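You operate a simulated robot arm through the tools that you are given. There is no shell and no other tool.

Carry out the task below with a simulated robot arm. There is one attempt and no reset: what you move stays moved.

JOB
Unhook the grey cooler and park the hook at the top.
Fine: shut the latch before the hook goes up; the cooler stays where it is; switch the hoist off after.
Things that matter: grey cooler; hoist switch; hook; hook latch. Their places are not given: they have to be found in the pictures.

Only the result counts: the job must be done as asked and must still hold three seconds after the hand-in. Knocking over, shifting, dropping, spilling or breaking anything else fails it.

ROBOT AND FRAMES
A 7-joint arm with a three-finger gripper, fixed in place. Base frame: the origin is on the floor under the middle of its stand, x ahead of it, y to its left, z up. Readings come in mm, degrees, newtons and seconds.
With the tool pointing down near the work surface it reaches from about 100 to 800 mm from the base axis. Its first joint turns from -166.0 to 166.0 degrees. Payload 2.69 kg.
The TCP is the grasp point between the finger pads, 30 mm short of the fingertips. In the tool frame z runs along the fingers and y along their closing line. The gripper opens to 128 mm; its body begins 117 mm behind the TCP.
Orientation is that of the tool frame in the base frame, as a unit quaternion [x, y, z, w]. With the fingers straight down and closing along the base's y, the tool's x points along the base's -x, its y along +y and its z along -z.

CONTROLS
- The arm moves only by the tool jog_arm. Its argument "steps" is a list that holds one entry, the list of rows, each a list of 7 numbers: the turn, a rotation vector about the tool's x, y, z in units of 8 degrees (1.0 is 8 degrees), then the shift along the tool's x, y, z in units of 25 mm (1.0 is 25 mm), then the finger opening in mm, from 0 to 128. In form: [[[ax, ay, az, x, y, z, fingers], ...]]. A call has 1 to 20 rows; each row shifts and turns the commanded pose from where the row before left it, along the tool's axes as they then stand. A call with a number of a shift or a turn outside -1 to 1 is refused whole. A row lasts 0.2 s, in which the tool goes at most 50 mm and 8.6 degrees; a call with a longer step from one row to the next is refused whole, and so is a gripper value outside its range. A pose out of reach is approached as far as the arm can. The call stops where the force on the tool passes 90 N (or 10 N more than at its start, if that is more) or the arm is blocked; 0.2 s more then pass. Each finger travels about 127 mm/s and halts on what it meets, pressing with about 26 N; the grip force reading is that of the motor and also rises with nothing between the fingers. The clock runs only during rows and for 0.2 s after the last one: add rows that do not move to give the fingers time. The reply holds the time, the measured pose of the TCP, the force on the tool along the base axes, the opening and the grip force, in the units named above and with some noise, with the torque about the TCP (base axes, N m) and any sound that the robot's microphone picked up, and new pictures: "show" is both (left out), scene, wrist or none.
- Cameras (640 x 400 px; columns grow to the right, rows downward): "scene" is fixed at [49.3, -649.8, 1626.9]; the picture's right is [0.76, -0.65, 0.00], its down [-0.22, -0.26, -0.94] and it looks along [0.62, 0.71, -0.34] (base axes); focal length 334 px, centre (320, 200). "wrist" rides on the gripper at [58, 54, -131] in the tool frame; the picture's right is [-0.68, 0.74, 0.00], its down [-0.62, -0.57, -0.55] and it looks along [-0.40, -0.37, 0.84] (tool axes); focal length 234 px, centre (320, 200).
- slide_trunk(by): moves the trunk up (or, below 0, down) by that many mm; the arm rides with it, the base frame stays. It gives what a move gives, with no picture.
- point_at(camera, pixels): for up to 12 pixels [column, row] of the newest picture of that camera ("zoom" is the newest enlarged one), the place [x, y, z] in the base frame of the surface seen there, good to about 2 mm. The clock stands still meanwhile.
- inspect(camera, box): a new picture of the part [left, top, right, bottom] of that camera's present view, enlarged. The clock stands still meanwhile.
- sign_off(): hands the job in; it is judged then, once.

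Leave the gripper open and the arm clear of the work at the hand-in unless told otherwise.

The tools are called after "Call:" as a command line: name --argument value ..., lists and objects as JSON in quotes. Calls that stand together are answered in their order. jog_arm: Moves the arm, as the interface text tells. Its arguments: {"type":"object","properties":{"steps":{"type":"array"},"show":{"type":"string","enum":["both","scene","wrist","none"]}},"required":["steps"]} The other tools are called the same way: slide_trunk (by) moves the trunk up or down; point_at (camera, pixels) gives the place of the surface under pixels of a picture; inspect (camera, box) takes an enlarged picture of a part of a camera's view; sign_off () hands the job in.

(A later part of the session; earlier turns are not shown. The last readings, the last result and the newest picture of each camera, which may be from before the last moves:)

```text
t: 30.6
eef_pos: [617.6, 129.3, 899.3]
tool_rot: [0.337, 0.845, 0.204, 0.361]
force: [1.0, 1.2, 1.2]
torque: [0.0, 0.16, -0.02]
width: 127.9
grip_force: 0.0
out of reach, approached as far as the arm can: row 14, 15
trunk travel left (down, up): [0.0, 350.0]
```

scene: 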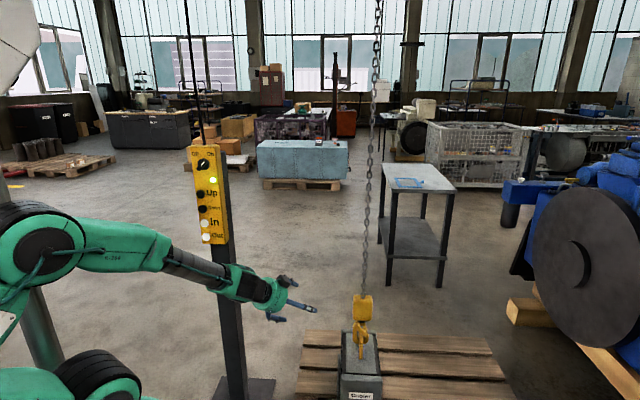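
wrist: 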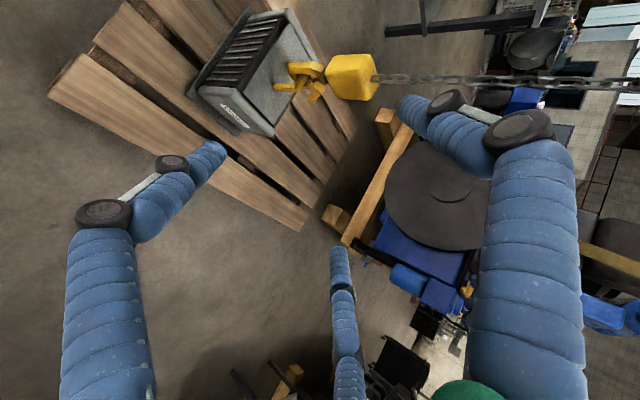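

Now the hook and cooler are closer in the wrist view, around (310, 75). I'll zoom on them.

Call:
inspect --camera "wrist" --box '[260, 40, 390, 115]'

Call:
point_at --camera "zoom" --pixels '[[320, 240], [200, 150], [245, 160], [270, 240], [185, 215], [230, 190], [270, 150], [430, 185], [300, 290], [250, 275], [150, 215], [290, 190]]'

```text
4.92 times, centred on (325, 78) of wrist
```

zoom: 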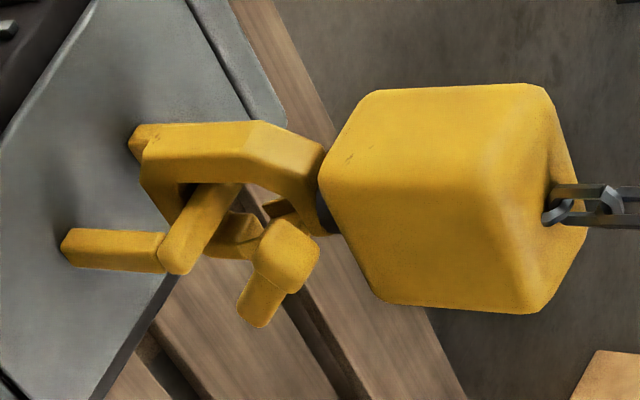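

```text
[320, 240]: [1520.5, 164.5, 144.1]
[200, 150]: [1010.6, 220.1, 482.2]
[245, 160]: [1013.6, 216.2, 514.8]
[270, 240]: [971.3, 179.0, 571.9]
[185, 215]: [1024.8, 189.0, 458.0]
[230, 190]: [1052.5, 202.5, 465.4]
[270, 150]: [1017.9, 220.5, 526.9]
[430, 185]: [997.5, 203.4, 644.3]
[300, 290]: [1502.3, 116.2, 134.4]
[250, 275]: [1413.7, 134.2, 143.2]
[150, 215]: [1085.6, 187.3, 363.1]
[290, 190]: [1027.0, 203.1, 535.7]
```

The hook's spine is on the +y side, its tip on the -y side, and the bail's crossbar passes through it. The lever knob is at about (971,179,572). I'll advance 165 mm along the tool axis, then roll +88° so the camera image becomes upright for a clearer look at the gate.

Call:
jog_arm --steps '[[[0, 0, 0, -0.015, 0.069, 0.943, 128], [0, 0, 0, -0.015, 0.069, 0.943, 128], [0, 0, 0, -0.015, 0.069, 0.943, 128], [0, 0, 0, -0.015, 0.069, 0.943, 128], [0, 0, 0, -0.015, 0.069, 0.943, 128], [0, 0, 0, -0.015, 0.069, 0.943, 128], [0, 0, 0, -0.015, 0.069, 0.943, 128], [0, 0, 1, 0, 0, 0, 128], [0, 0, 1, 0, 0, 0, 128], [0, 0, 1, 0, 0, 0, 128], [0, 0, 1, 0, 0, 0, 128], [0, 0, 1, 0, 0, 0, 128], [0, 0, 1, 0, 0, 0, 128], [0, 0, 1, 0, 0, 0, 128], [0, 0, 1, 0, 0, 0, 128], [0, 0, 1, 0, 0, 0, 128], [0, 0, 1, 0, 0, 0, 128], [0, 0, 1, 0, 0, 0, 128]]]'

```text
t: 34.4
eef_pos: [792.2, 189.4, 948.1]
tool_rot: [0.79, 0.437, 0.408, 0.138]
force: [0.0, 0.7, 1.0]
torque: [0.0, -0.01, 0.01]
width: 128.0
grip_force: 0.1
out of reach, approached as far as the arm can: row 1, 2, 3, 4, 5, 6, 7, 8, 9, 10, 11, 12, 13, 14, 15, 16, 17, 18
trunk travel left (down, up): [0.0, 350.0]
```

scene: 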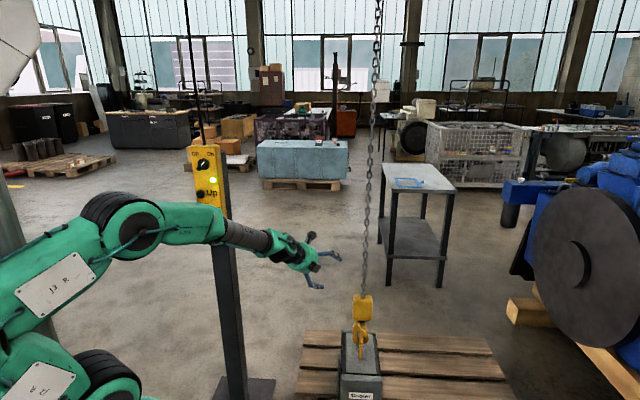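
wrist: 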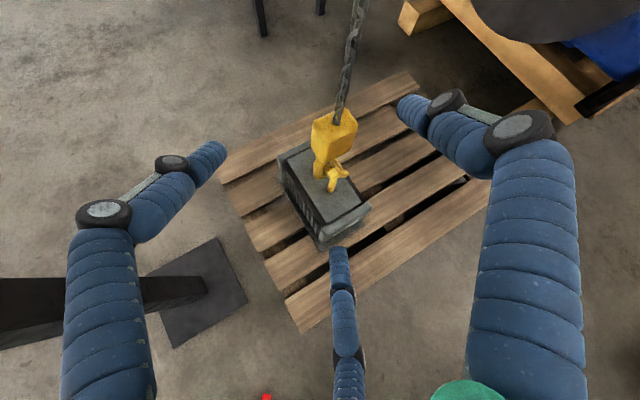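

The image is now upright with the hook at (335, 155), though reach warnings persisted on the way. I'll zoom on the hook and read points before moving further.

Call:
inspect --camera "wrist" --box '[295, 100, 375, 200]'

Call:
inspect --camera "wrist" --box '[310, 150, 360, 195]'

```text
4.00 times, centred on (335, 150) of wrist
```

zoom: 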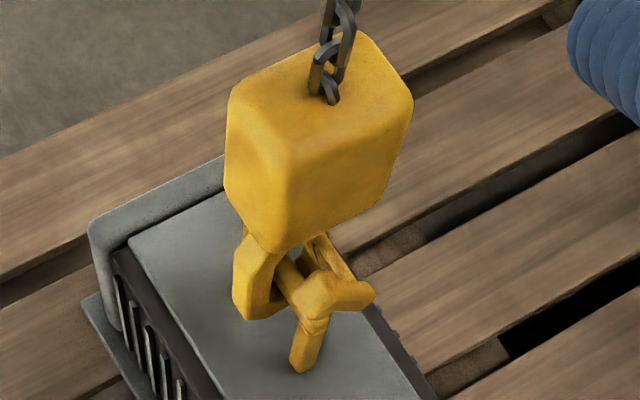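

```text
8.89 times, centred on (335, 172) of wrist
```

zoom: 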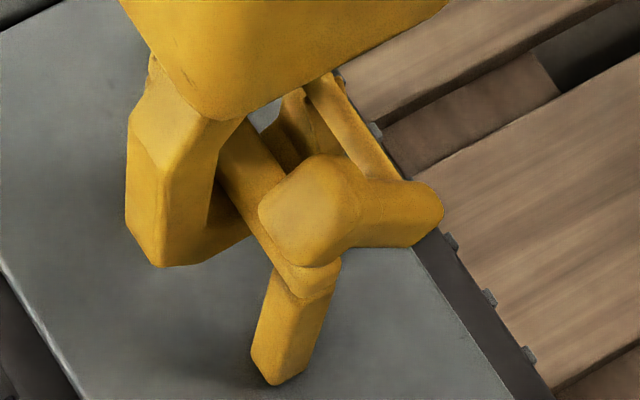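

I see the spine on the left, the gate strip from (335, 85) to (400, 180) in this zoom, the lever knob at (310, 210) and the lever's other end at (430, 215). I'll read 3D points on these.

Call:
point_at --camera "zoom" --pixels '[[335, 90], [365, 135], [392, 172], [310, 205], [375, 215], [435, 215], [295, 105], [330, 120], [260, 190], [150, 200], [215, 245], [290, 330]]'

Call:
inspect --camera "scene" --box '[354, 318, 374, 340]'

```text
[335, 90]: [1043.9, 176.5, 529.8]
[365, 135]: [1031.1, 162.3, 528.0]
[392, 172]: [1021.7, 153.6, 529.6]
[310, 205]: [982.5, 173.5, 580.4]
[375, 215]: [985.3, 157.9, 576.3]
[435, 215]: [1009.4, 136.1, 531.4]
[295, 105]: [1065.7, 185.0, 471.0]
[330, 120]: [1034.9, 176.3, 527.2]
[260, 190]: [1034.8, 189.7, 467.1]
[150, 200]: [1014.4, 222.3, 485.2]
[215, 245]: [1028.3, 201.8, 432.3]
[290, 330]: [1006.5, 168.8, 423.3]
```

```text
16.00 times, centred on (364, 329) of scene
```

zoom: 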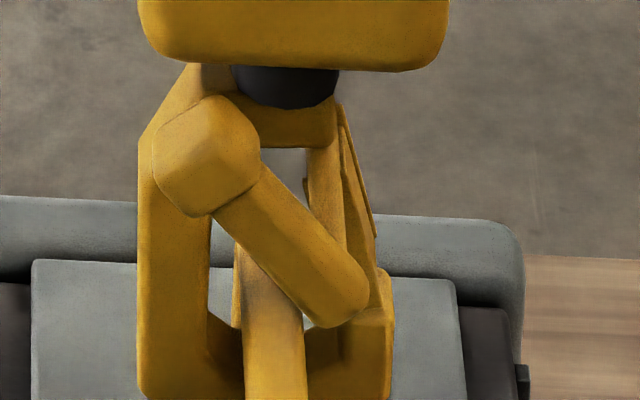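

The strip from (335,90) to (392,172) is actually a horizontal shaft at z≈528, running from the lever's lower end into the hook. I'll read points on the right-hand parts of the 16x scene zoom to find the gate itself.

Call:
point_at --camera "zoom" --pixels '[[325, 180], [325, 230], [352, 150], [362, 200], [372, 232], [382, 300], [355, 300], [345, 330], [300, 130], [320, 160], [340, 130], [175, 320]]'

```text
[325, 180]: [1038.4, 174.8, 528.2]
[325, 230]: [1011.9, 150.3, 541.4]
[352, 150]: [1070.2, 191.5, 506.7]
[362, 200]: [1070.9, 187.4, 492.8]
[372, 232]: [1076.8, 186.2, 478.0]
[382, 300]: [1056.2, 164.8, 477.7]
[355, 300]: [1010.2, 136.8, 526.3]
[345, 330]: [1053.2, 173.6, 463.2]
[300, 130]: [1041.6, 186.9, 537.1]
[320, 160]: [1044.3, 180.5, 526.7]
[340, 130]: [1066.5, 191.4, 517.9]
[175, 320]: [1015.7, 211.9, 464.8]
```

So the gate hinges on that shaft at about b=630, z≈524, and it hangs down to the tip at z≈478. It is shut now, with the lever knob up-left. To see which way the trolley's In/Out moves, I'll look at the overhead beam using a re-centred scene view.

Call:
inspect --camera "scene" --box '[0, 0, 640, 4]'

Call:
inspect --camera "scene" --box '[300, 0, 460, 4]'

```text
1.00 times, centred on (320, 2) of scene (not enlarged: the box is as wide or as high as the picture)
```

zoom: 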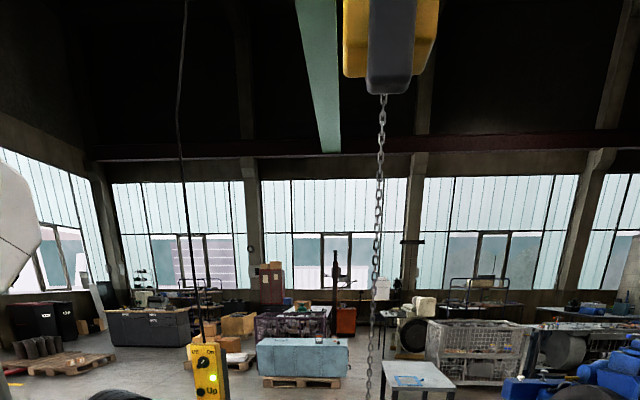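

```text
4.00 times, centred on (380, 2) of scene
```

zoom: 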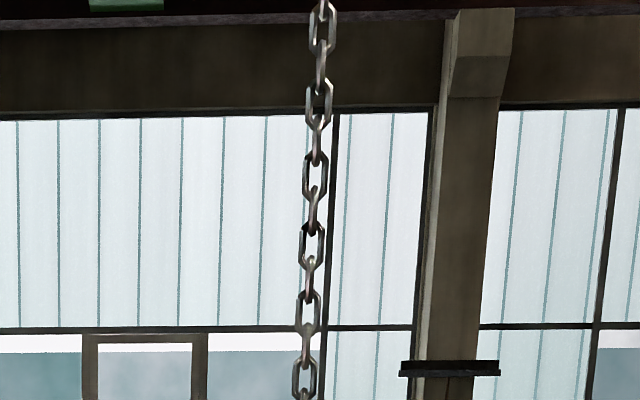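

I see a green beam receding in depth at about (320, 75) and the yellow hoist body at (390, 40). I'll take that view again and read 3D points on the beam and hoist.

Call:
inspect --camera "scene" --box '[0, 0, 640, 4]'

Call:
point_at --camera "zoom" --pixels '[[318, 20], [322, 70], [328, 140], [300, 10], [334, 10], [390, 40], [390, 90], [355, 40], [430, 40], [383, 98], [185, 20], [182, 150]]'

```text
1.00 times, centred on (320, 2) of scene (not enlarged: the box is as wide or as high as the picture)
```

zoom: 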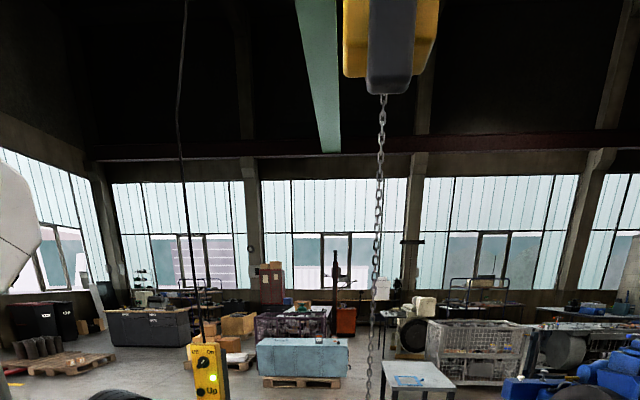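

```text
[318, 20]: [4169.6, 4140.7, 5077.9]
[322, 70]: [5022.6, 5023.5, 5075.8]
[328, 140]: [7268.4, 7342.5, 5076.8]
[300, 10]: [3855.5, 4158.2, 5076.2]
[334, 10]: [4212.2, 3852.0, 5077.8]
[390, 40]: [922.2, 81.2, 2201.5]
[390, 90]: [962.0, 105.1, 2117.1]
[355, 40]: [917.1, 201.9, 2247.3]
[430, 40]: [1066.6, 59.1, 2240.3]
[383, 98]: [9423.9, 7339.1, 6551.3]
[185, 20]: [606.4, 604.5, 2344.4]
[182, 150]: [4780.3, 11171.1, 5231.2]
```

The green beam is far away, so the hoist's own rail must be higher up. I'll try a view centred above the frame.

Call:
inspect --camera "scene" --box '[240, -300, 560, -100]'

Call:
inspect --camera "wrist" --box '[0, 0, 640, 4]'

```text
refused: -300 is not a number from 0 to 400
```

```text
1.00 times, centred on (320, 2) of wrist (not enlarged: the box is as wide or as high as the picture)
```

zoom: 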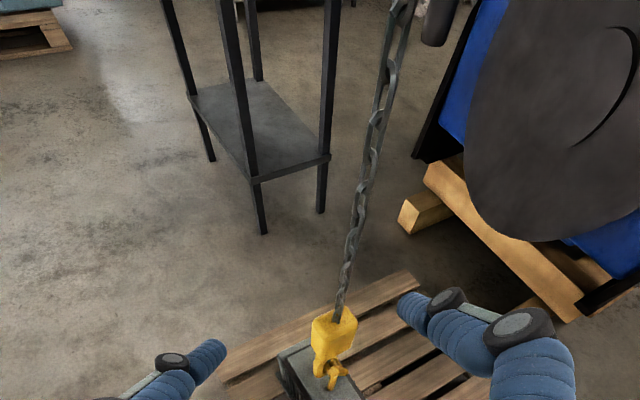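

The rail isn't needed yet. The geometry says pushing the lever knob from its left toward +b, over the top, swings the gate open inward. My wrist can't bend up past the forearm, so I'll use a steeper tool pitch of about 55°. I'll close the fist, pitch down 16° and move to a stand-off point up-left of the knob.

Call:
jog_arm --steps '[[[0.739, -0.675, 0, 0, 0, 0, 0], [0.739, -0.675, 0, 0, 0, 0, 0], [0, 0, 0, -0.229, -0.151, 0.963, 0], [0, 0, 0, -0.229, -0.151, 0.963, 0], [0, 0, 0, -0.229, -0.151, 0.963, 0], [0, 0, 0, -0.229, -0.151, 0.963, 0], [0, 0, 0, -0.229, -0.151, 0.963, 0], [0, 0, 0, -0.229, -0.151, 0.963, 0], [0, 0, 0, -0.229, -0.151, 0.963, 0], [0, 0, 0, -0.229, -0.151, 0.963, 0], [0, 0, 0, -0.229, -0.151, 0.963, 0], [0, 0, 0, -0.229, -0.151, 0.963, 0]]]'

```text
t: 37.0
eef_pos: [881.0, 188.3, 713.4]
tool_rot: [0.834, 0.46, 0.289, 0.1]
force: [0.3, 0.0, -0.3]
torque: [-0.01, 0.06, 0.01]
width: 2.3
grip_force: 25.9
trunk travel left (down, up): [0.0, 350.0]
```

scene: 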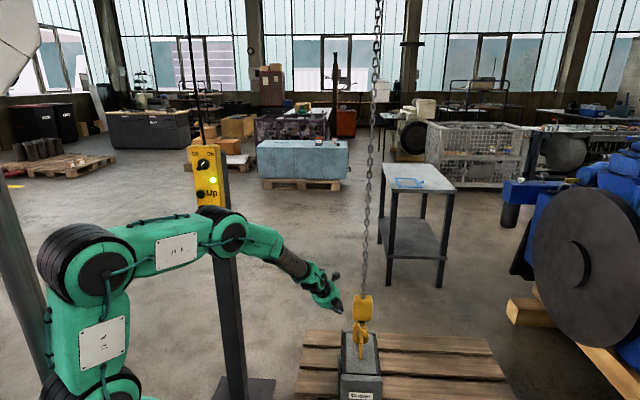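
wrist: 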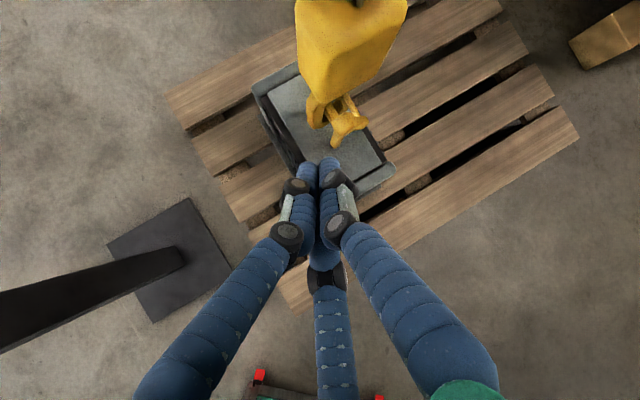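

Reach is fine here. The wrist view shows the block at (350, 35) and the lever and gate at (335, 115). I'll zoom in on those for precise points.

Call:
inspect --camera "wrist" --box '[295, 80, 375, 150]'

Call:
point_at --camera "zoom" --pixels '[[310, 300], [350, 265], [330, 220], [260, 180], [170, 165], [200, 130], [330, 330], [290, 240], [360, 180], [120, 230], [250, 230], [380, 250]]'

Call:
inspect --camera "scene" --box '[330, 290, 390, 360]'

```text
5.71 times, centred on (335, 115) of wrist
```

zoom: 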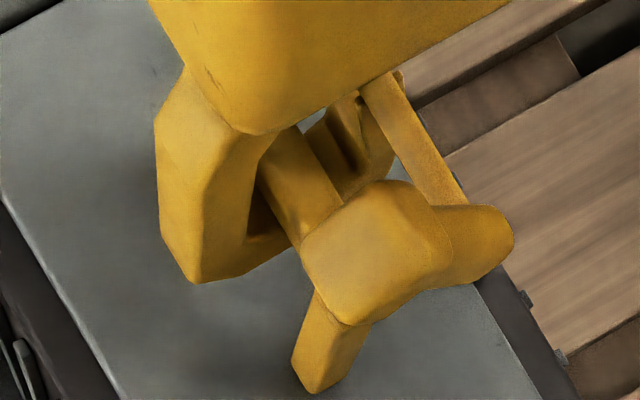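

```text
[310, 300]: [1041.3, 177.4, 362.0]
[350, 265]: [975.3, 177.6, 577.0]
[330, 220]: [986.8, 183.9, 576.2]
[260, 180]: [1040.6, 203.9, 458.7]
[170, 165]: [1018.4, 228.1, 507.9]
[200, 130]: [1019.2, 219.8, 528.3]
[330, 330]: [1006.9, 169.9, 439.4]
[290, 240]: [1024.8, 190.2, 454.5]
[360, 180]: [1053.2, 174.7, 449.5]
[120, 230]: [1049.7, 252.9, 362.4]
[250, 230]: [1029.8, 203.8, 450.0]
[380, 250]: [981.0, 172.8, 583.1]
```

```text
5.71 times, centred on (360, 325) of scene
```

zoom: 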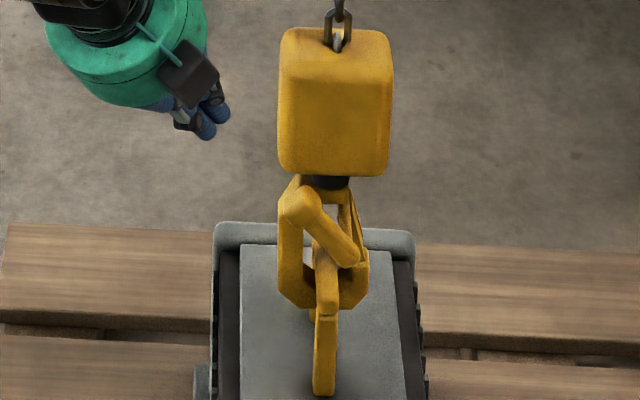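

The knob's top is around (975–987, 172–184, 577–583). I'll move the fist down to just left of the knob (b≈555, a≈804, z≈560) and check in the scene zoom.

Call:
jog_arm --steps '[[[0, 0, 0, -0.117, -0.087, 0.863, 0], [0, 0, 0, -0.117, -0.087, 0.863, 0], [0, 0, 0, -0.117, -0.087, 0.863, 0], [0, 0, 0, -0.117, -0.087, 0.863, 0], [0, 0, 0, -0.117, -0.087, 0.863, 0], [0, 0, 0, -0.117, -0.087, 0.863, 0], [0, 0, 0, -0.117, -0.087, 0.863, 0], [0, 0, 0, 0, 0, 0, 0]]]' --show "wrist"

Call:
inspect --camera "scene" --box '[335, 295, 385, 355]'

Call:
inspect --camera "wrist" --box '[280, 70, 420, 200]'

```text
t: 38.8
eef_pos: [947.1, 194.0, 573.7]
tool_rot: [0.834, 0.459, 0.288, 0.101]
force: [0.3, -0.7, -0.4]
torque: [-0.03, 0.0, -0.03]
width: 2.4
grip_force: 25.9
trunk travel left (down, up): [0.0, 350.0]
```

wrist: 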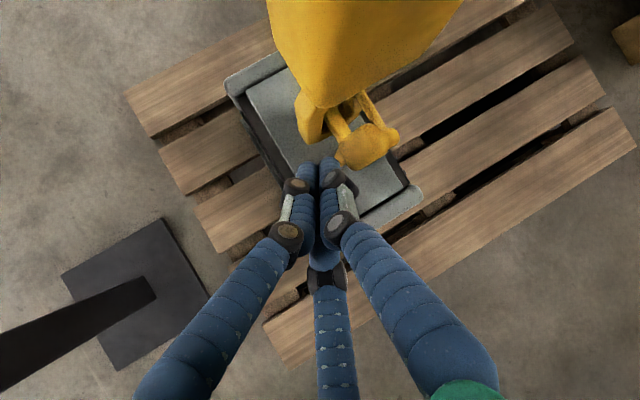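

```text
6.67 times, centred on (360, 325) of scene
```

zoom: 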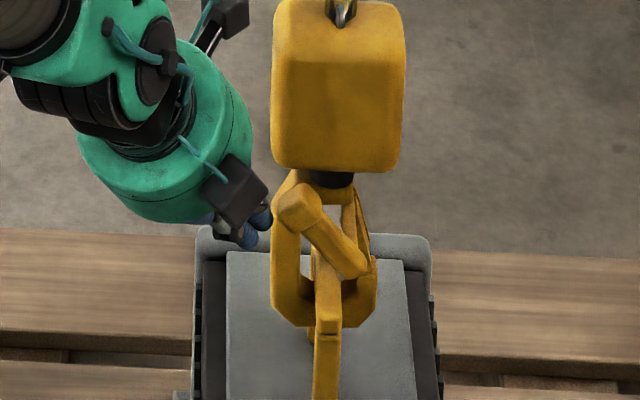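

```text
3.08 times, centred on (350, 135) of wrist
```

zoom: 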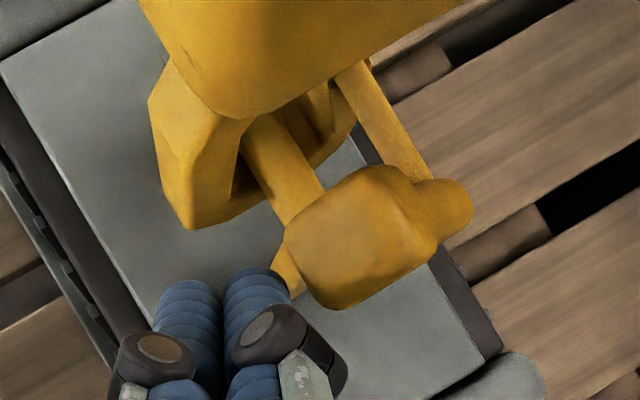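

The fist is just left of the knob. I'll push the knob along its arc in +b and up, rows 1–4, then look.

Call:
jog_arm --steps '[[[0, 0, 0, -0.368, 0.316, 0.288, 0], [0, 0, 0, 0.128, 0.5, -0.336, 0], [0, 0, 0, 0.068, 0.588, -0.24, 0], [0, 0, 0, 0.003, 0.624, -0.124, 0]]]' --show "wrist"

Call:
inspect --camera "scene" --box '[335, 295, 385, 355]'

```text
t: 39.8
eef_pos: [977.5, 161.5, 603.6]
tool_rot: [0.834, 0.46, 0.288, 0.101]
force: [-0.9, 1.3, 0.7]
torque: [0.01, 0.04, 0.01]
width: 2.5
grip_force: 26.4
trunk travel left (down, up): [0.0, 350.0]
```

wrist: 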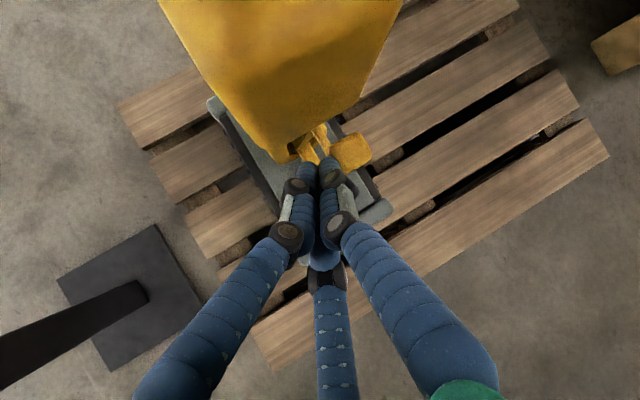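

```text
6.67 times, centred on (360, 325) of scene
```

zoom: 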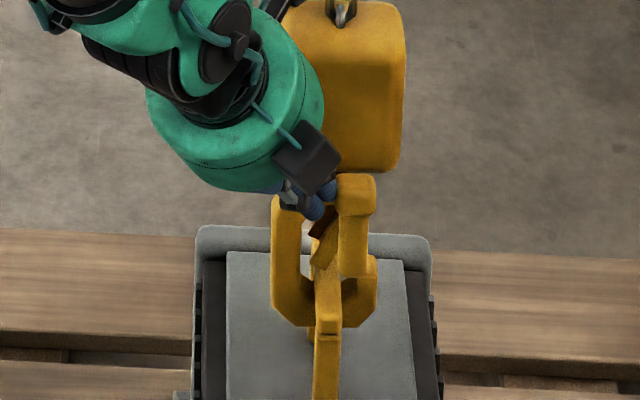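

The lever is now upright and the gate is swinging inward, visible at (322, 245). The hook hasn't moved. I'll continue the arc.

Call:
jog_arm --steps '[[[0, 0, 0, -0.068, 0.636, 0.004, 0], [0, 0, 0, -0.132, 0.612, 0.132, 0], [0, 0, 0, -0.192, 0.556, 0.252, 0]]]' --show "wrist"

Call:
inspect --camera "scene" --box '[335, 295, 385, 355]'

```text
t: 40.5
eef_pos: [1009.9, 128.8, 610.5]
tool_rot: [0.834, 0.459, 0.287, 0.102]
force: [-0.8, 0.7, 0.9]
torque: [-0.02, 0.01, 0.01]
width: 2.1
grip_force: 31.4
trunk travel left (down, up): [0.0, 350.0]
```

wrist: 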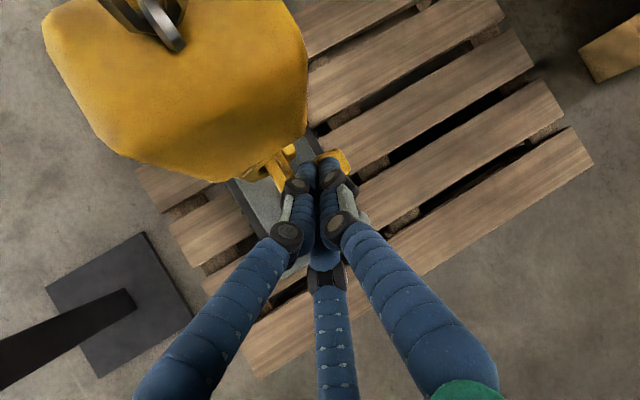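

```text
6.67 times, centred on (360, 325) of scene
```

zoom: 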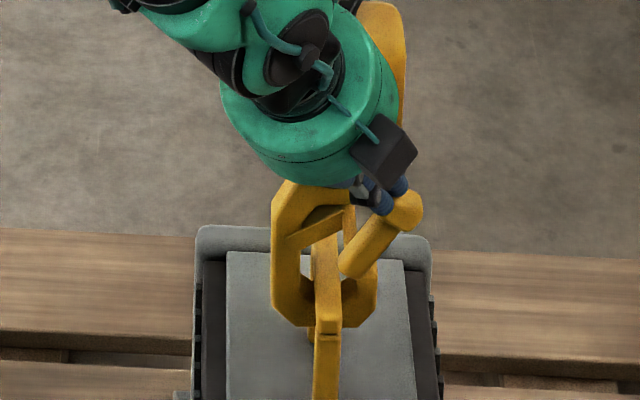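

The lever is at about 55° and the gate is nearly up against the spine inside. I'll push one or two rows further to fully open it, watching the force.

Call:
jog_arm --steps '[[[0, 0, 0, -0.24, 0.472, 0.36, 0], [0, 0, 0, -0.272, 0.364, 0.444, 0]]]' --show "wrist"

Call:
inspect --camera "scene" --box '[335, 295, 385, 355]'

```text
t: 41.1
eef_pos: [1031.2, 108.1, 599.1]
tool_rot: [0.834, 0.46, 0.289, 0.101]
force: [-0.2, -0.3, 0.9]
torque: [-0.02, 0.02, 0.02]
width: 2.1
grip_force: 31.5
trunk travel left (down, up): [0.0, 350.0]
```

wrist: 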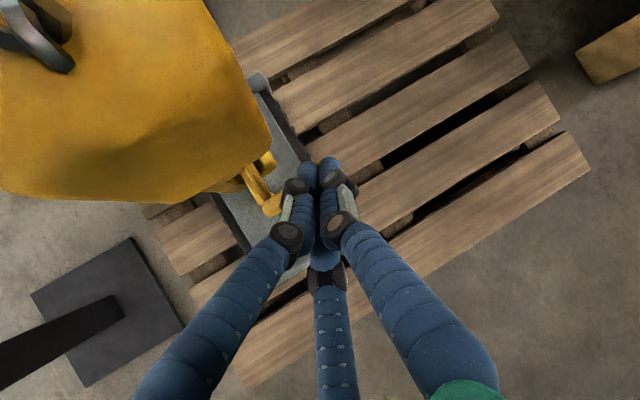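

```text
6.67 times, centred on (360, 325) of scene
```

zoom: 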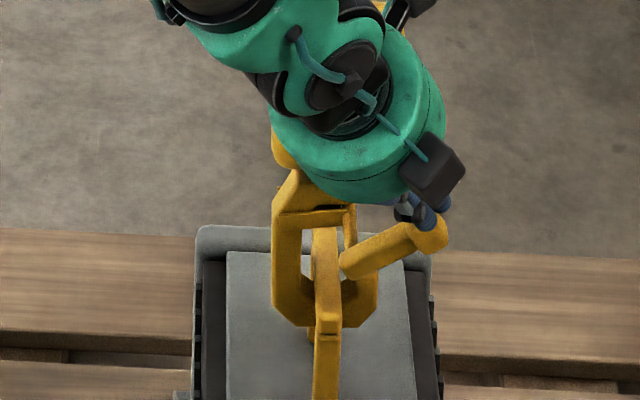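

The gate is now tucked up horizontally under the neck and the lever is at about 28° on the right. I'll retreat 150 mm along the tool axis and check that the gate stays open.

Call:
jog_arm --steps '[[[0, 0, 0, 0, 0, -0.6, 0], [0, 0, 0, 0, 0, -1, 0], [0, 0, 0, 0, 0, -1, 0], [0, 0, 0, 0, 0, -1, 0], [0, 0, 0, 0, 0, -1, 0], [0, 0, 0, 0, 0, -1, 0], [0, 0, 0, 0, 0, -0.4, 0]]]' --show "wrist"

Call:
inspect --camera "scene" --box '[344, 310, 384, 350]'

```text
t: 42.8
eef_pos: [944.0, 94.5, 721.6]
tool_rot: [0.834, 0.459, 0.288, 0.101]
force: [0.5, -0.2, -1.4]
torque: [-0.01, -0.01, -0.01]
width: 1.8
grip_force: 31.4
trunk travel left (down, up): [0.0, 350.0]
```

wrist: 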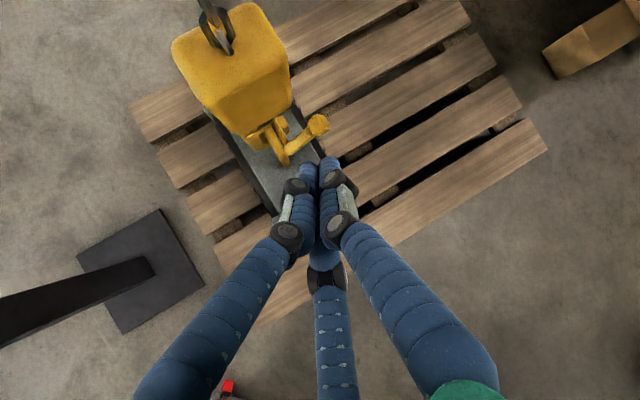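

```text
10.00 times, centred on (364, 330) of scene
```

zoom: 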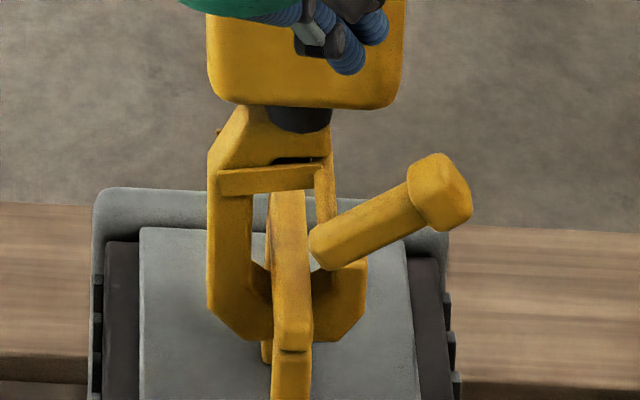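

The gate stays open. Now I'll measure the tip height, hook bottom, saddle, crossbar and pivot from this zoom, to know how far to lower the hook.

Call:
point_at --camera "zoom" --pixels '[[355, 268], [350, 285], [355, 310], [240, 325], [320, 335], [255, 300], [290, 230], [290, 330], [325, 190], [262, 350], [225, 250], [270, 180]]'

Call:
inspect --camera "wrist" --box '[220, 100, 340, 175]'

Call:
point_at --camera "zoom" --pixels '[[210, 155], [245, 160], [270, 225], [290, 300], [320, 260], [340, 200], [500, 150], [430, 200], [330, 180], [350, 330]]'

```text
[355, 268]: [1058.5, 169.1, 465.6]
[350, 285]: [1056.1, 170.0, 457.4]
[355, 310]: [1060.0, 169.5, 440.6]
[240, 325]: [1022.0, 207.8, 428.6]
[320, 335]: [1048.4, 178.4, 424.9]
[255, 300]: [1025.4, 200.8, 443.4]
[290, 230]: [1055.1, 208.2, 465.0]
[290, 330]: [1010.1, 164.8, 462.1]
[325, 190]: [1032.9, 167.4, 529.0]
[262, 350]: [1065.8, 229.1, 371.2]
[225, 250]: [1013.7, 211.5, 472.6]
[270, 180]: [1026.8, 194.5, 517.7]
```

```text
5.33 times, centred on (280, 138) of wrist
```

zoom: 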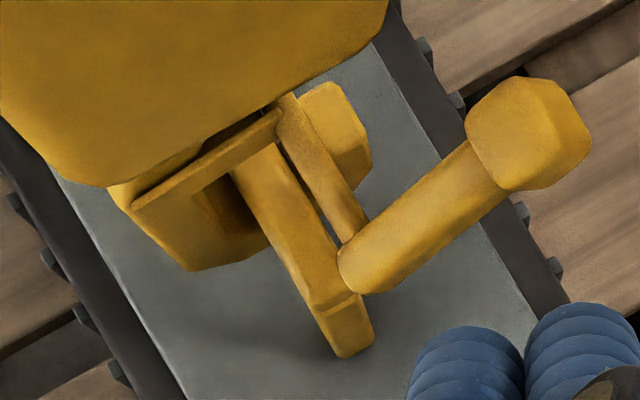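

```text
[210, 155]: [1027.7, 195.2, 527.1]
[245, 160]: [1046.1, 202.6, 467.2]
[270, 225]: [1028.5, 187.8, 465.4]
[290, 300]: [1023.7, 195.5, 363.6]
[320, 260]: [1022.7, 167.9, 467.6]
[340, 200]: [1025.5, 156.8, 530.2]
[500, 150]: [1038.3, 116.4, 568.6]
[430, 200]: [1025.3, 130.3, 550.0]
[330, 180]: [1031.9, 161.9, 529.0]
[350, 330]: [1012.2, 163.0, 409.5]
```

The crossbar spans about z 449–467, the saddle is at about 443, and the pivot shaft is at about 517–530. The tip top is still unclear, so I'll read it from the wrist zoom. Then I'll retreat up and back along the tool axis toward the pendant.

Call:
point_at --camera "zoom" --pixels '[[322, 95], [335, 115], [345, 105], [350, 140], [362, 150], [345, 165], [335, 150], [330, 88], [365, 135], [200, 165], [140, 200], [260, 130]]'

Call:
jog_arm --steps '[[[0, 0, 0, 0.112, -0.078, -1, 0], [0, 0, 0, 0.112, -0.078, -1, 0], [0, 0, 0, 0.112, -0.078, -1, 0], [0, 0, 0, 0.112, -0.078, -1, 0], [0, 0, 0, 0.112, -0.078, -1, 0], [0, 0, 0, 0.112, -0.078, -1, 0], [0, 0, 0, 0.112, -0.078, -1, 0], [0, 0, 0, 0.112, -0.078, -1, 0], [0, 0, 0, 0.112, -0.078, -1, 0], [0, 0, 0, 0.112, -0.078, -1, 0], [0, 0, 0, 0.112, -0.078, -1, 0], [0, 0, 0, 0.112, -0.078, -1, 0], [0, 0, 0, 0.112, -0.078, -1, 0], [0, 0, 0, 0.112, -0.078, -1, 0], [0, 0, 0, 0.112, -0.078, -1, 0], [0, 0, 0, 0.112, -0.078, -1, 0], [0, 0, 0, 0.112, -0.078, -1, 0], [0, 0, 0, 0.112, -0.078, -1, 0]]]' --show "scene"

```text
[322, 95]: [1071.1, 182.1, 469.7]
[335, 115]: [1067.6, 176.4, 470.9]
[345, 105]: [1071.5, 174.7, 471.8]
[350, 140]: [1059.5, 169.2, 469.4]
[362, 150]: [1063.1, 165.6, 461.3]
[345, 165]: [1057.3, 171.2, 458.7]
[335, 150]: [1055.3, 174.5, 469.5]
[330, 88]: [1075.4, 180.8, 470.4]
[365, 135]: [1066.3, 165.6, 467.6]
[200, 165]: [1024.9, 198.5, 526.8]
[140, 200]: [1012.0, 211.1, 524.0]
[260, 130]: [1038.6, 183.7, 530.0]
```

```text
t: 46.5
eef_pos: [683.5, 110.9, 1092.0]
tool_rot: [0.835, 0.459, 0.287, 0.101]
force: [-0.5, -0.7, -1.2]
torque: [0.0, 0.03, -0.01]
width: 2.1
grip_force: 31.6
trunk travel left (down, up): [0.0, 350.0]
```

scene: 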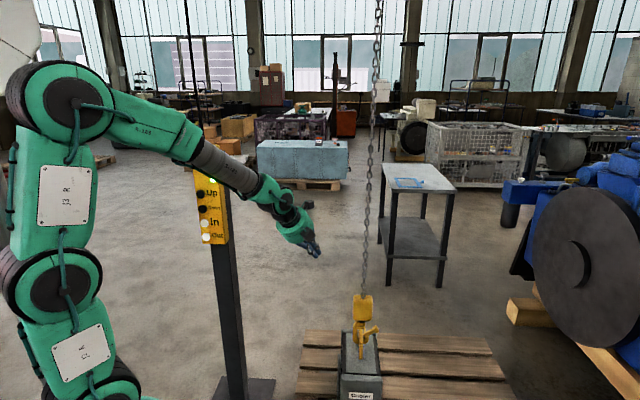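

The tip top is at z≈471, so lowering the hook by about 33 mm centres the crossbar in the 471–512 opening. Now I'll back up a bit, pitch the tool up 32° and swing left toward the pendant.

Call:
jog_arm --steps '[[[0, 0, 0, -0.113, -0.127, -0.984, 0], [0, 0, 0, -0.113, -0.127, -0.984, 0], [0, 0, 0, -0.113, -0.127, -0.984, 0], [0, 0, 0, -0.113, -0.127, -0.984, 0], [-0.739, 0.675, 0, 0, 0, 0, 0], [-0.739, 0.675, 0, 0, 0, 0, 0], [-0.739, 0.675, 0, 0, 0, 0, 0], [-0.739, 0.675, 0, 0, 0, 0, 0], [0.194, 0.2125, -0.122, 0.801, -0.732, 0, 0], [0.194, 0.2125, -0.122, 0.801, -0.732, 0, 0], [0.194, 0.2125, -0.122, 0.801, -0.732, 0, 0], [0.194, 0.2125, -0.122, 0.801, -0.732, 0, 0], [0.194, 0.2125, -0.122, 0.801, -0.732, 0, 0], [0.194, 0.2125, -0.122, 0.801, -0.732, 0, 0], [0.194, 0.2125, -0.122, 0.801, -0.732, 0, 0], [0.194, 0.2125, -0.122, 0.801, -0.732, 0, 0]]]'

```text
t: 50.0
eef_pos: [545.1, 303.9, 1160.4]
tool_rot: [0.647, 0.524, 0.547, 0.088]
force: [-0.8, 0.6, -0.1]
torque: [-0.02, -0.01, 0.05]
width: 2.4
grip_force: 31.0
trunk travel left (down, up): [0.0, 350.0]
```

scene: 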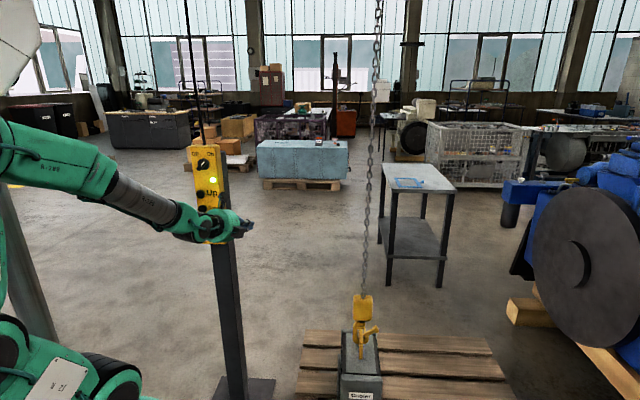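
wrist: 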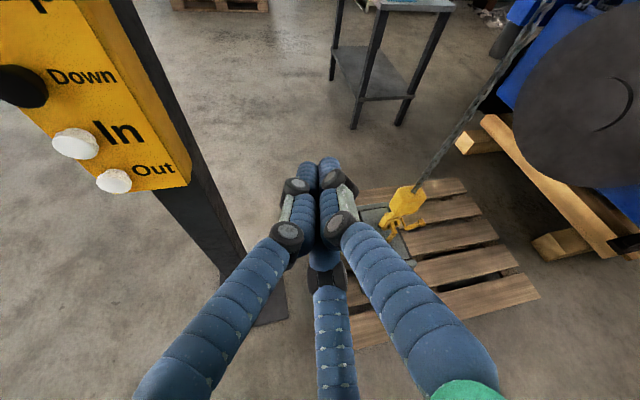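

No warnings. I'll finish the swing (8 more rows) so the tool faces the panel near u≈-45.

Call:
jog_arm --steps '[[[0.194, 0.2125, -0.122, 0.801, -0.732, 0, 0], [0.194, 0.2125, -0.122, 0.801, -0.732, 0, 0], [0.194, 0.2125, -0.122, 0.801, -0.732, 0, 0], [0.194, 0.2125, -0.122, 0.801, -0.732, 0, 0], [0.194, 0.2125, -0.122, 0.801, -0.732, 0, 0], [0.194, 0.2125, -0.122, 0.801, -0.732, 0, 0], [0.194, 0.2125, -0.122, 0.801, -0.732, 0, 0], [0.194, 0.2125, -0.122, 0.801, -0.732, 0, 0]]]'

Call:
inspect --camera "wrist" --box '[0, 0, 640, 4]'

```text
t: 51.8
eef_pos: [407.0, 472.8, 1159.2]
tool_rot: [0.546, 0.628, 0.554, -0.008]
force: [1.0, 0.5, -0.5]
torque: [-0.02, 0.0, -0.01]
width: 2.3
grip_force: 31.8
trunk travel left (down, up): [0.0, 350.0]
```

scene: 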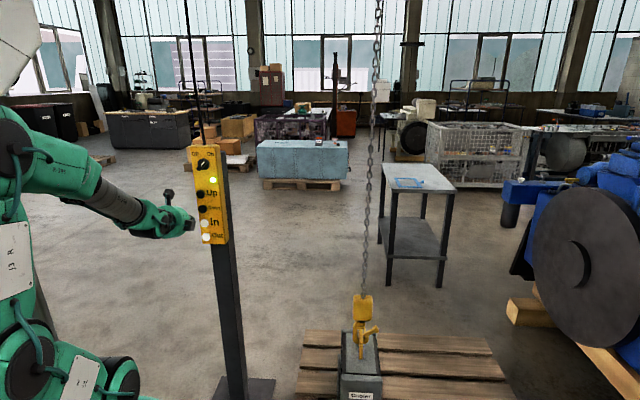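
wrist: 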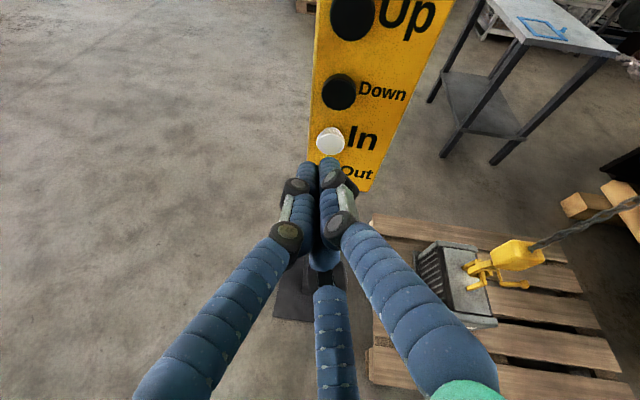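

```text
1.00 times, centred on (320, 2) of wrist (not enlarged: the box is as wide or as high as the picture)
```

zoom: 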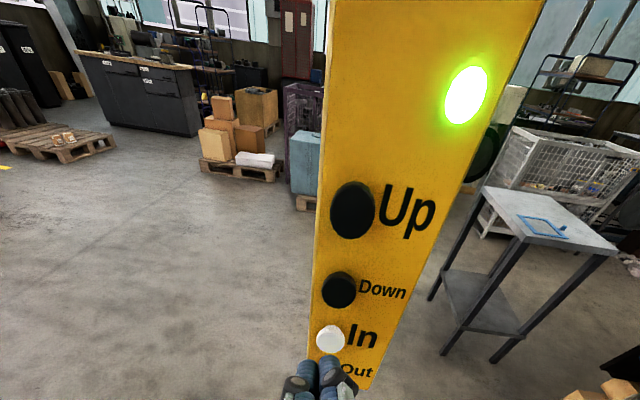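

This roll gives an upright, clear view of the buttons. I'll bring the fist tip to just in front of the "Down" button (u=-41, z=1158, tip at n≈722, about 9 mm short) and take a reference zoom of the hook.

Call:
jog_arm --steps '[[[0, 0, 0, 0.196, 0.496, 0.824, 0], [0, 0, 0, 0.196, 0.496, 0.824, 0], [0, 0, 0, 0.196, 0.496, 0.824, 0], [0, 0, 0, 0, 0, 0, 0], [0, 0, 0, 0, 0, 0, 0]]]' --show "wrist"

Call:
inspect --camera "scene" --box '[180, 170, 240, 240]'

Call:
inspect --camera "scene" --box '[344, 310, 384, 350]'

```text
t: 53.0
eef_pos: [466.3, 517.8, 1170.4]
tool_rot: [0.547, 0.628, 0.554, -0.007]
force: [0.9, 0.3, 0.4]
torque: [0.0, 0.01, 0.0]
width: 2.0
grip_force: 31.8
trunk travel left (down, up): [0.0, 350.0]
```

wrist: 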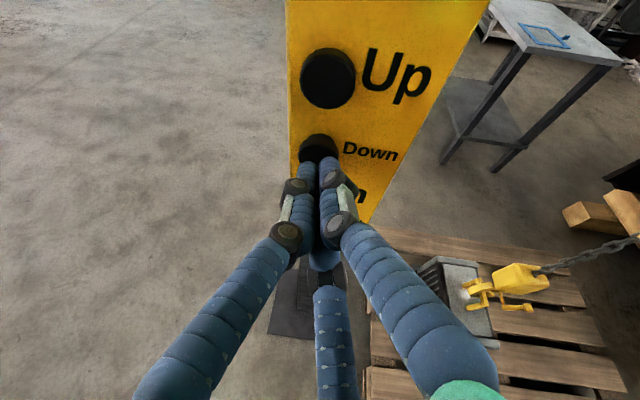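

```text
5.71 times, centred on (210, 205) of scene
```

zoom: 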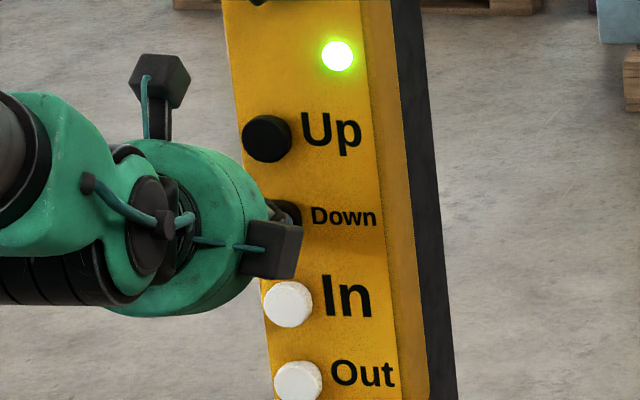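

```text
10.00 times, centred on (364, 330) of scene
```

zoom: 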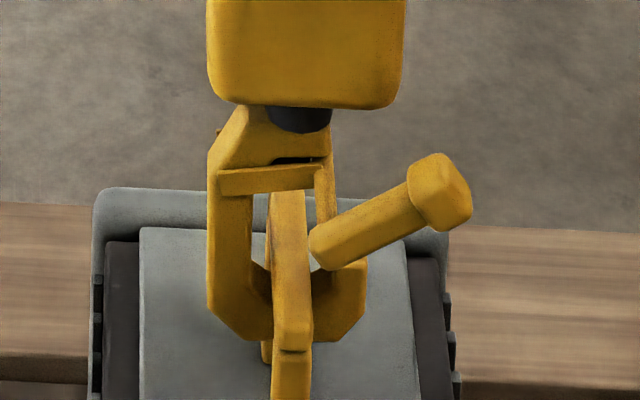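

The tip is at n≈723, z≈1159, in front of "Down". I'll do a first short tap: forward 12 mm, then straight back, and then compare the hook.

Call:
jog_arm --steps '[[[0, 0, 0, 0.093, 0.165, 0.441, 0], [0, 0, 0, -0.093, -0.165, -0.441, 0]]]' --show "none"

Call:
inspect --camera "scene" --box '[344, 310, 384, 350]'

```text
t: 53.5
eef_pos: [465.5, 519.0, 1169.4]
tool_rot: [0.546, 0.629, 0.553, -0.008]
force: [-0.7, 0.8, 0.2]
torque: [0.0, 0.0, -0.02]
width: 1.9
grip_force: 31.2
trunk travel left (down, up): [0.0, 350.0]
heard: click
```

```text
10.00 times, centred on (364, 330) of scene
```

zoom: 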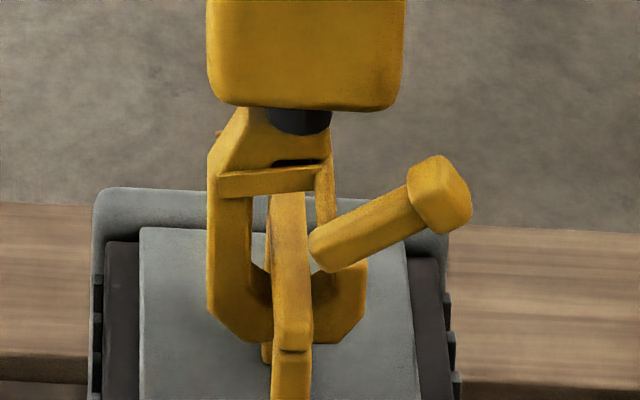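

I heard a click and the hook dropped by only about 1 mm, so the taps are fine-grained. Next I'll hold one extra row (0.2 s) and measure the drop.

Call:
jog_arm --steps '[[[0, 0, 0, 0.093, 0.165, 0.441, 0], [0, 0, 0, 0, 0, 0, 0], [0, 0, 0, -0.093, -0.165, -0.441, 0]]]' --show "none"

Call:
inspect --camera "scene" --box '[344, 310, 384, 350]'

Call:
point_at --camera "zoom" --pixels '[[305, 60], [240, 330], [355, 310], [290, 230], [440, 190]]'

```text
t: 54.4
eef_pos: [465.5, 518.6, 1168.3]
tool_rot: [0.546, 0.629, 0.554, -0.007]
force: [-0.1, -0.2, 0.7]
torque: [0.0, 0.01, -0.01]
width: 2.3
grip_force: 32.1
trunk travel left (down, up): [0.0, 350.0]
heard: click
```

```text
10.00 times, centred on (364, 330) of scene
```

zoom: 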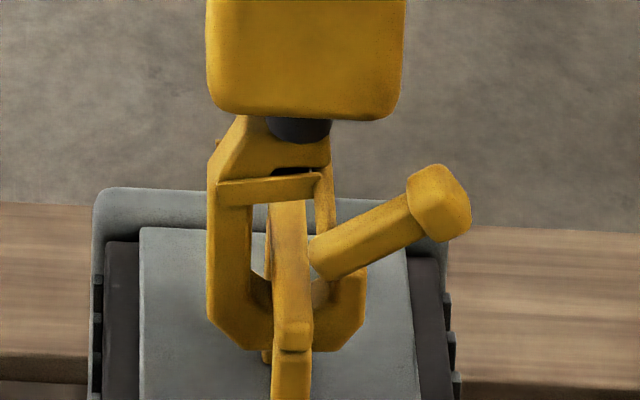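

```text
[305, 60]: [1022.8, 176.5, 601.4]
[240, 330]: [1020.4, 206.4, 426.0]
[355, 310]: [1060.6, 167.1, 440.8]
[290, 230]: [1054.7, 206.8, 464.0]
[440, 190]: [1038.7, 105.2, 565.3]
```

The drop so far is about 5.5 mm, at roughly 25 mm/s. I need about 33 mm in total. I'll hold for 4 rows (roughly 20 mm) and re-measure.

Call:
jog_arm --steps '[[[0, 0, 0, 0.093, 0.165, 0.441, 0], [0, 0, 0, 0, 0, 0, 0], [0, 0, 0, 0, 0, 0, 0], [0, 0, 0, 0, 0, 0, 0], [0, 0, 0, 0, 0, 0, 0], [0, 0, 0, -0.093, -0.165, -0.441, 0]]]' --show "none"

Call:
inspect --camera "scene" --box '[344, 310, 384, 350]'

```text
t: 55.8
eef_pos: [465.7, 517.8, 1168.5]
tool_rot: [0.546, 0.628, 0.555, -0.007]
force: [-0.1, 0.0, -0.2]
torque: [-0.02, 0.0, 0.02]
width: 2.1
grip_force: 31.5
trunk travel left (down, up): [0.0, 350.0]
heard: click
```

```text
10.00 times, centred on (364, 330) of scene
```

zoom: 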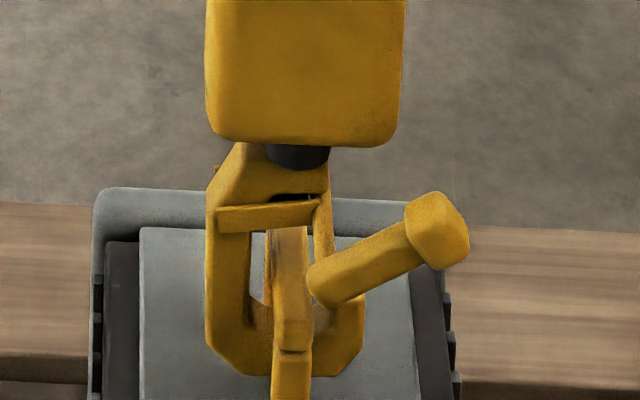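

The total drop is now about 19 mm. One more identical press should bring it to about 32 mm.

Call:
jog_arm --steps '[[[0, 0, 0, 0.093, 0.165, 0.441, 0], [0, 0, 0, 0, 0, 0, 0], [0, 0, 0, 0, 0, 0, 0], [0, 0, 0, 0, 0, 0, 0], [0, 0, 0, 0, 0, 0, 0], [0, 0, 0, -0.093, -0.165, -0.441, 0]]]' --show "none"

Call:
inspect --camera "scene" --box '[344, 310, 384, 350]'

Call:
point_at --camera "zoom" --pixels '[[240, 365], [320, 370], [350, 310], [352, 330], [290, 250], [290, 300], [265, 225], [325, 225], [300, 235], [345, 300]]'

```text
t: 57.1
eef_pos: [466.2, 519.5, 1168.5]
tool_rot: [0.546, 0.629, 0.554, -0.007]
force: [-0.3, -0.5, 0.5]
torque: [0.02, -0.03, 0.02]
width: 2.5
grip_force: 31.4
trunk travel left (down, up): [0.0, 350.0]
heard: click
```

```text
10.00 times, centred on (364, 330) of scene
```

zoom: 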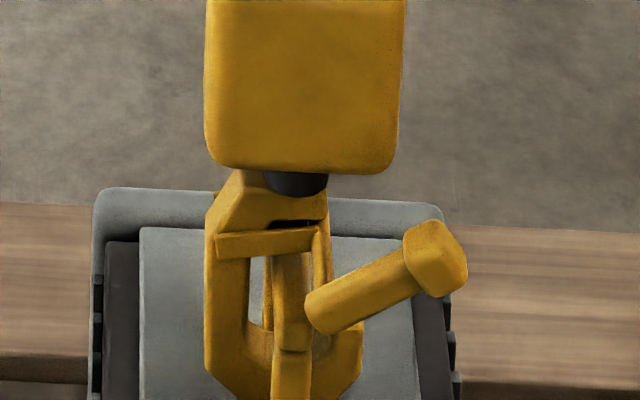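

```text
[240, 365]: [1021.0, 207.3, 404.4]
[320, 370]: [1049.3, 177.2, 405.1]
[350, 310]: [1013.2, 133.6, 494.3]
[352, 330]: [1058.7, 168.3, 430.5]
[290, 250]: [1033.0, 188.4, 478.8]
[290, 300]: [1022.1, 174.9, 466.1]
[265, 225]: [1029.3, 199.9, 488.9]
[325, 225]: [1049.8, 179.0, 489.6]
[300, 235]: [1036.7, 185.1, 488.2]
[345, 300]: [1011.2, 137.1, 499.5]
```

The drop is now about 32 mm: the tip top should be at z≈439 and the crossbar underside at about 449, with the gate above at about 480. I'll verify with a zoom from the wrist camera, which also sees the hook, and look upward for the rail.

Call:
inspect --camera "wrist" --box '[450, 250, 560, 330]'

Call:
inspect --camera "wrist" --box '[636, 0, 640, 400]'

```text
5.00 times, centred on (505, 290) of wrist
```

zoom: 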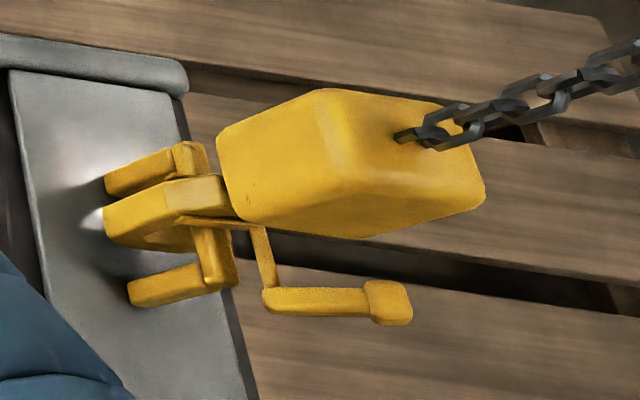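

```text
1.00 times, centred on (638, 200) of wrist (not enlarged: the box is as wide or as high as the picture)
```

zoom: 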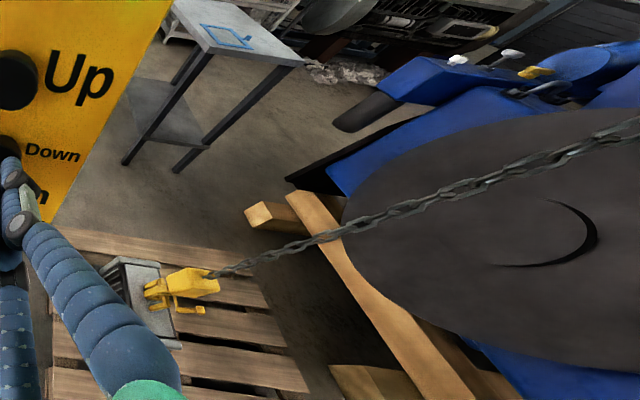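

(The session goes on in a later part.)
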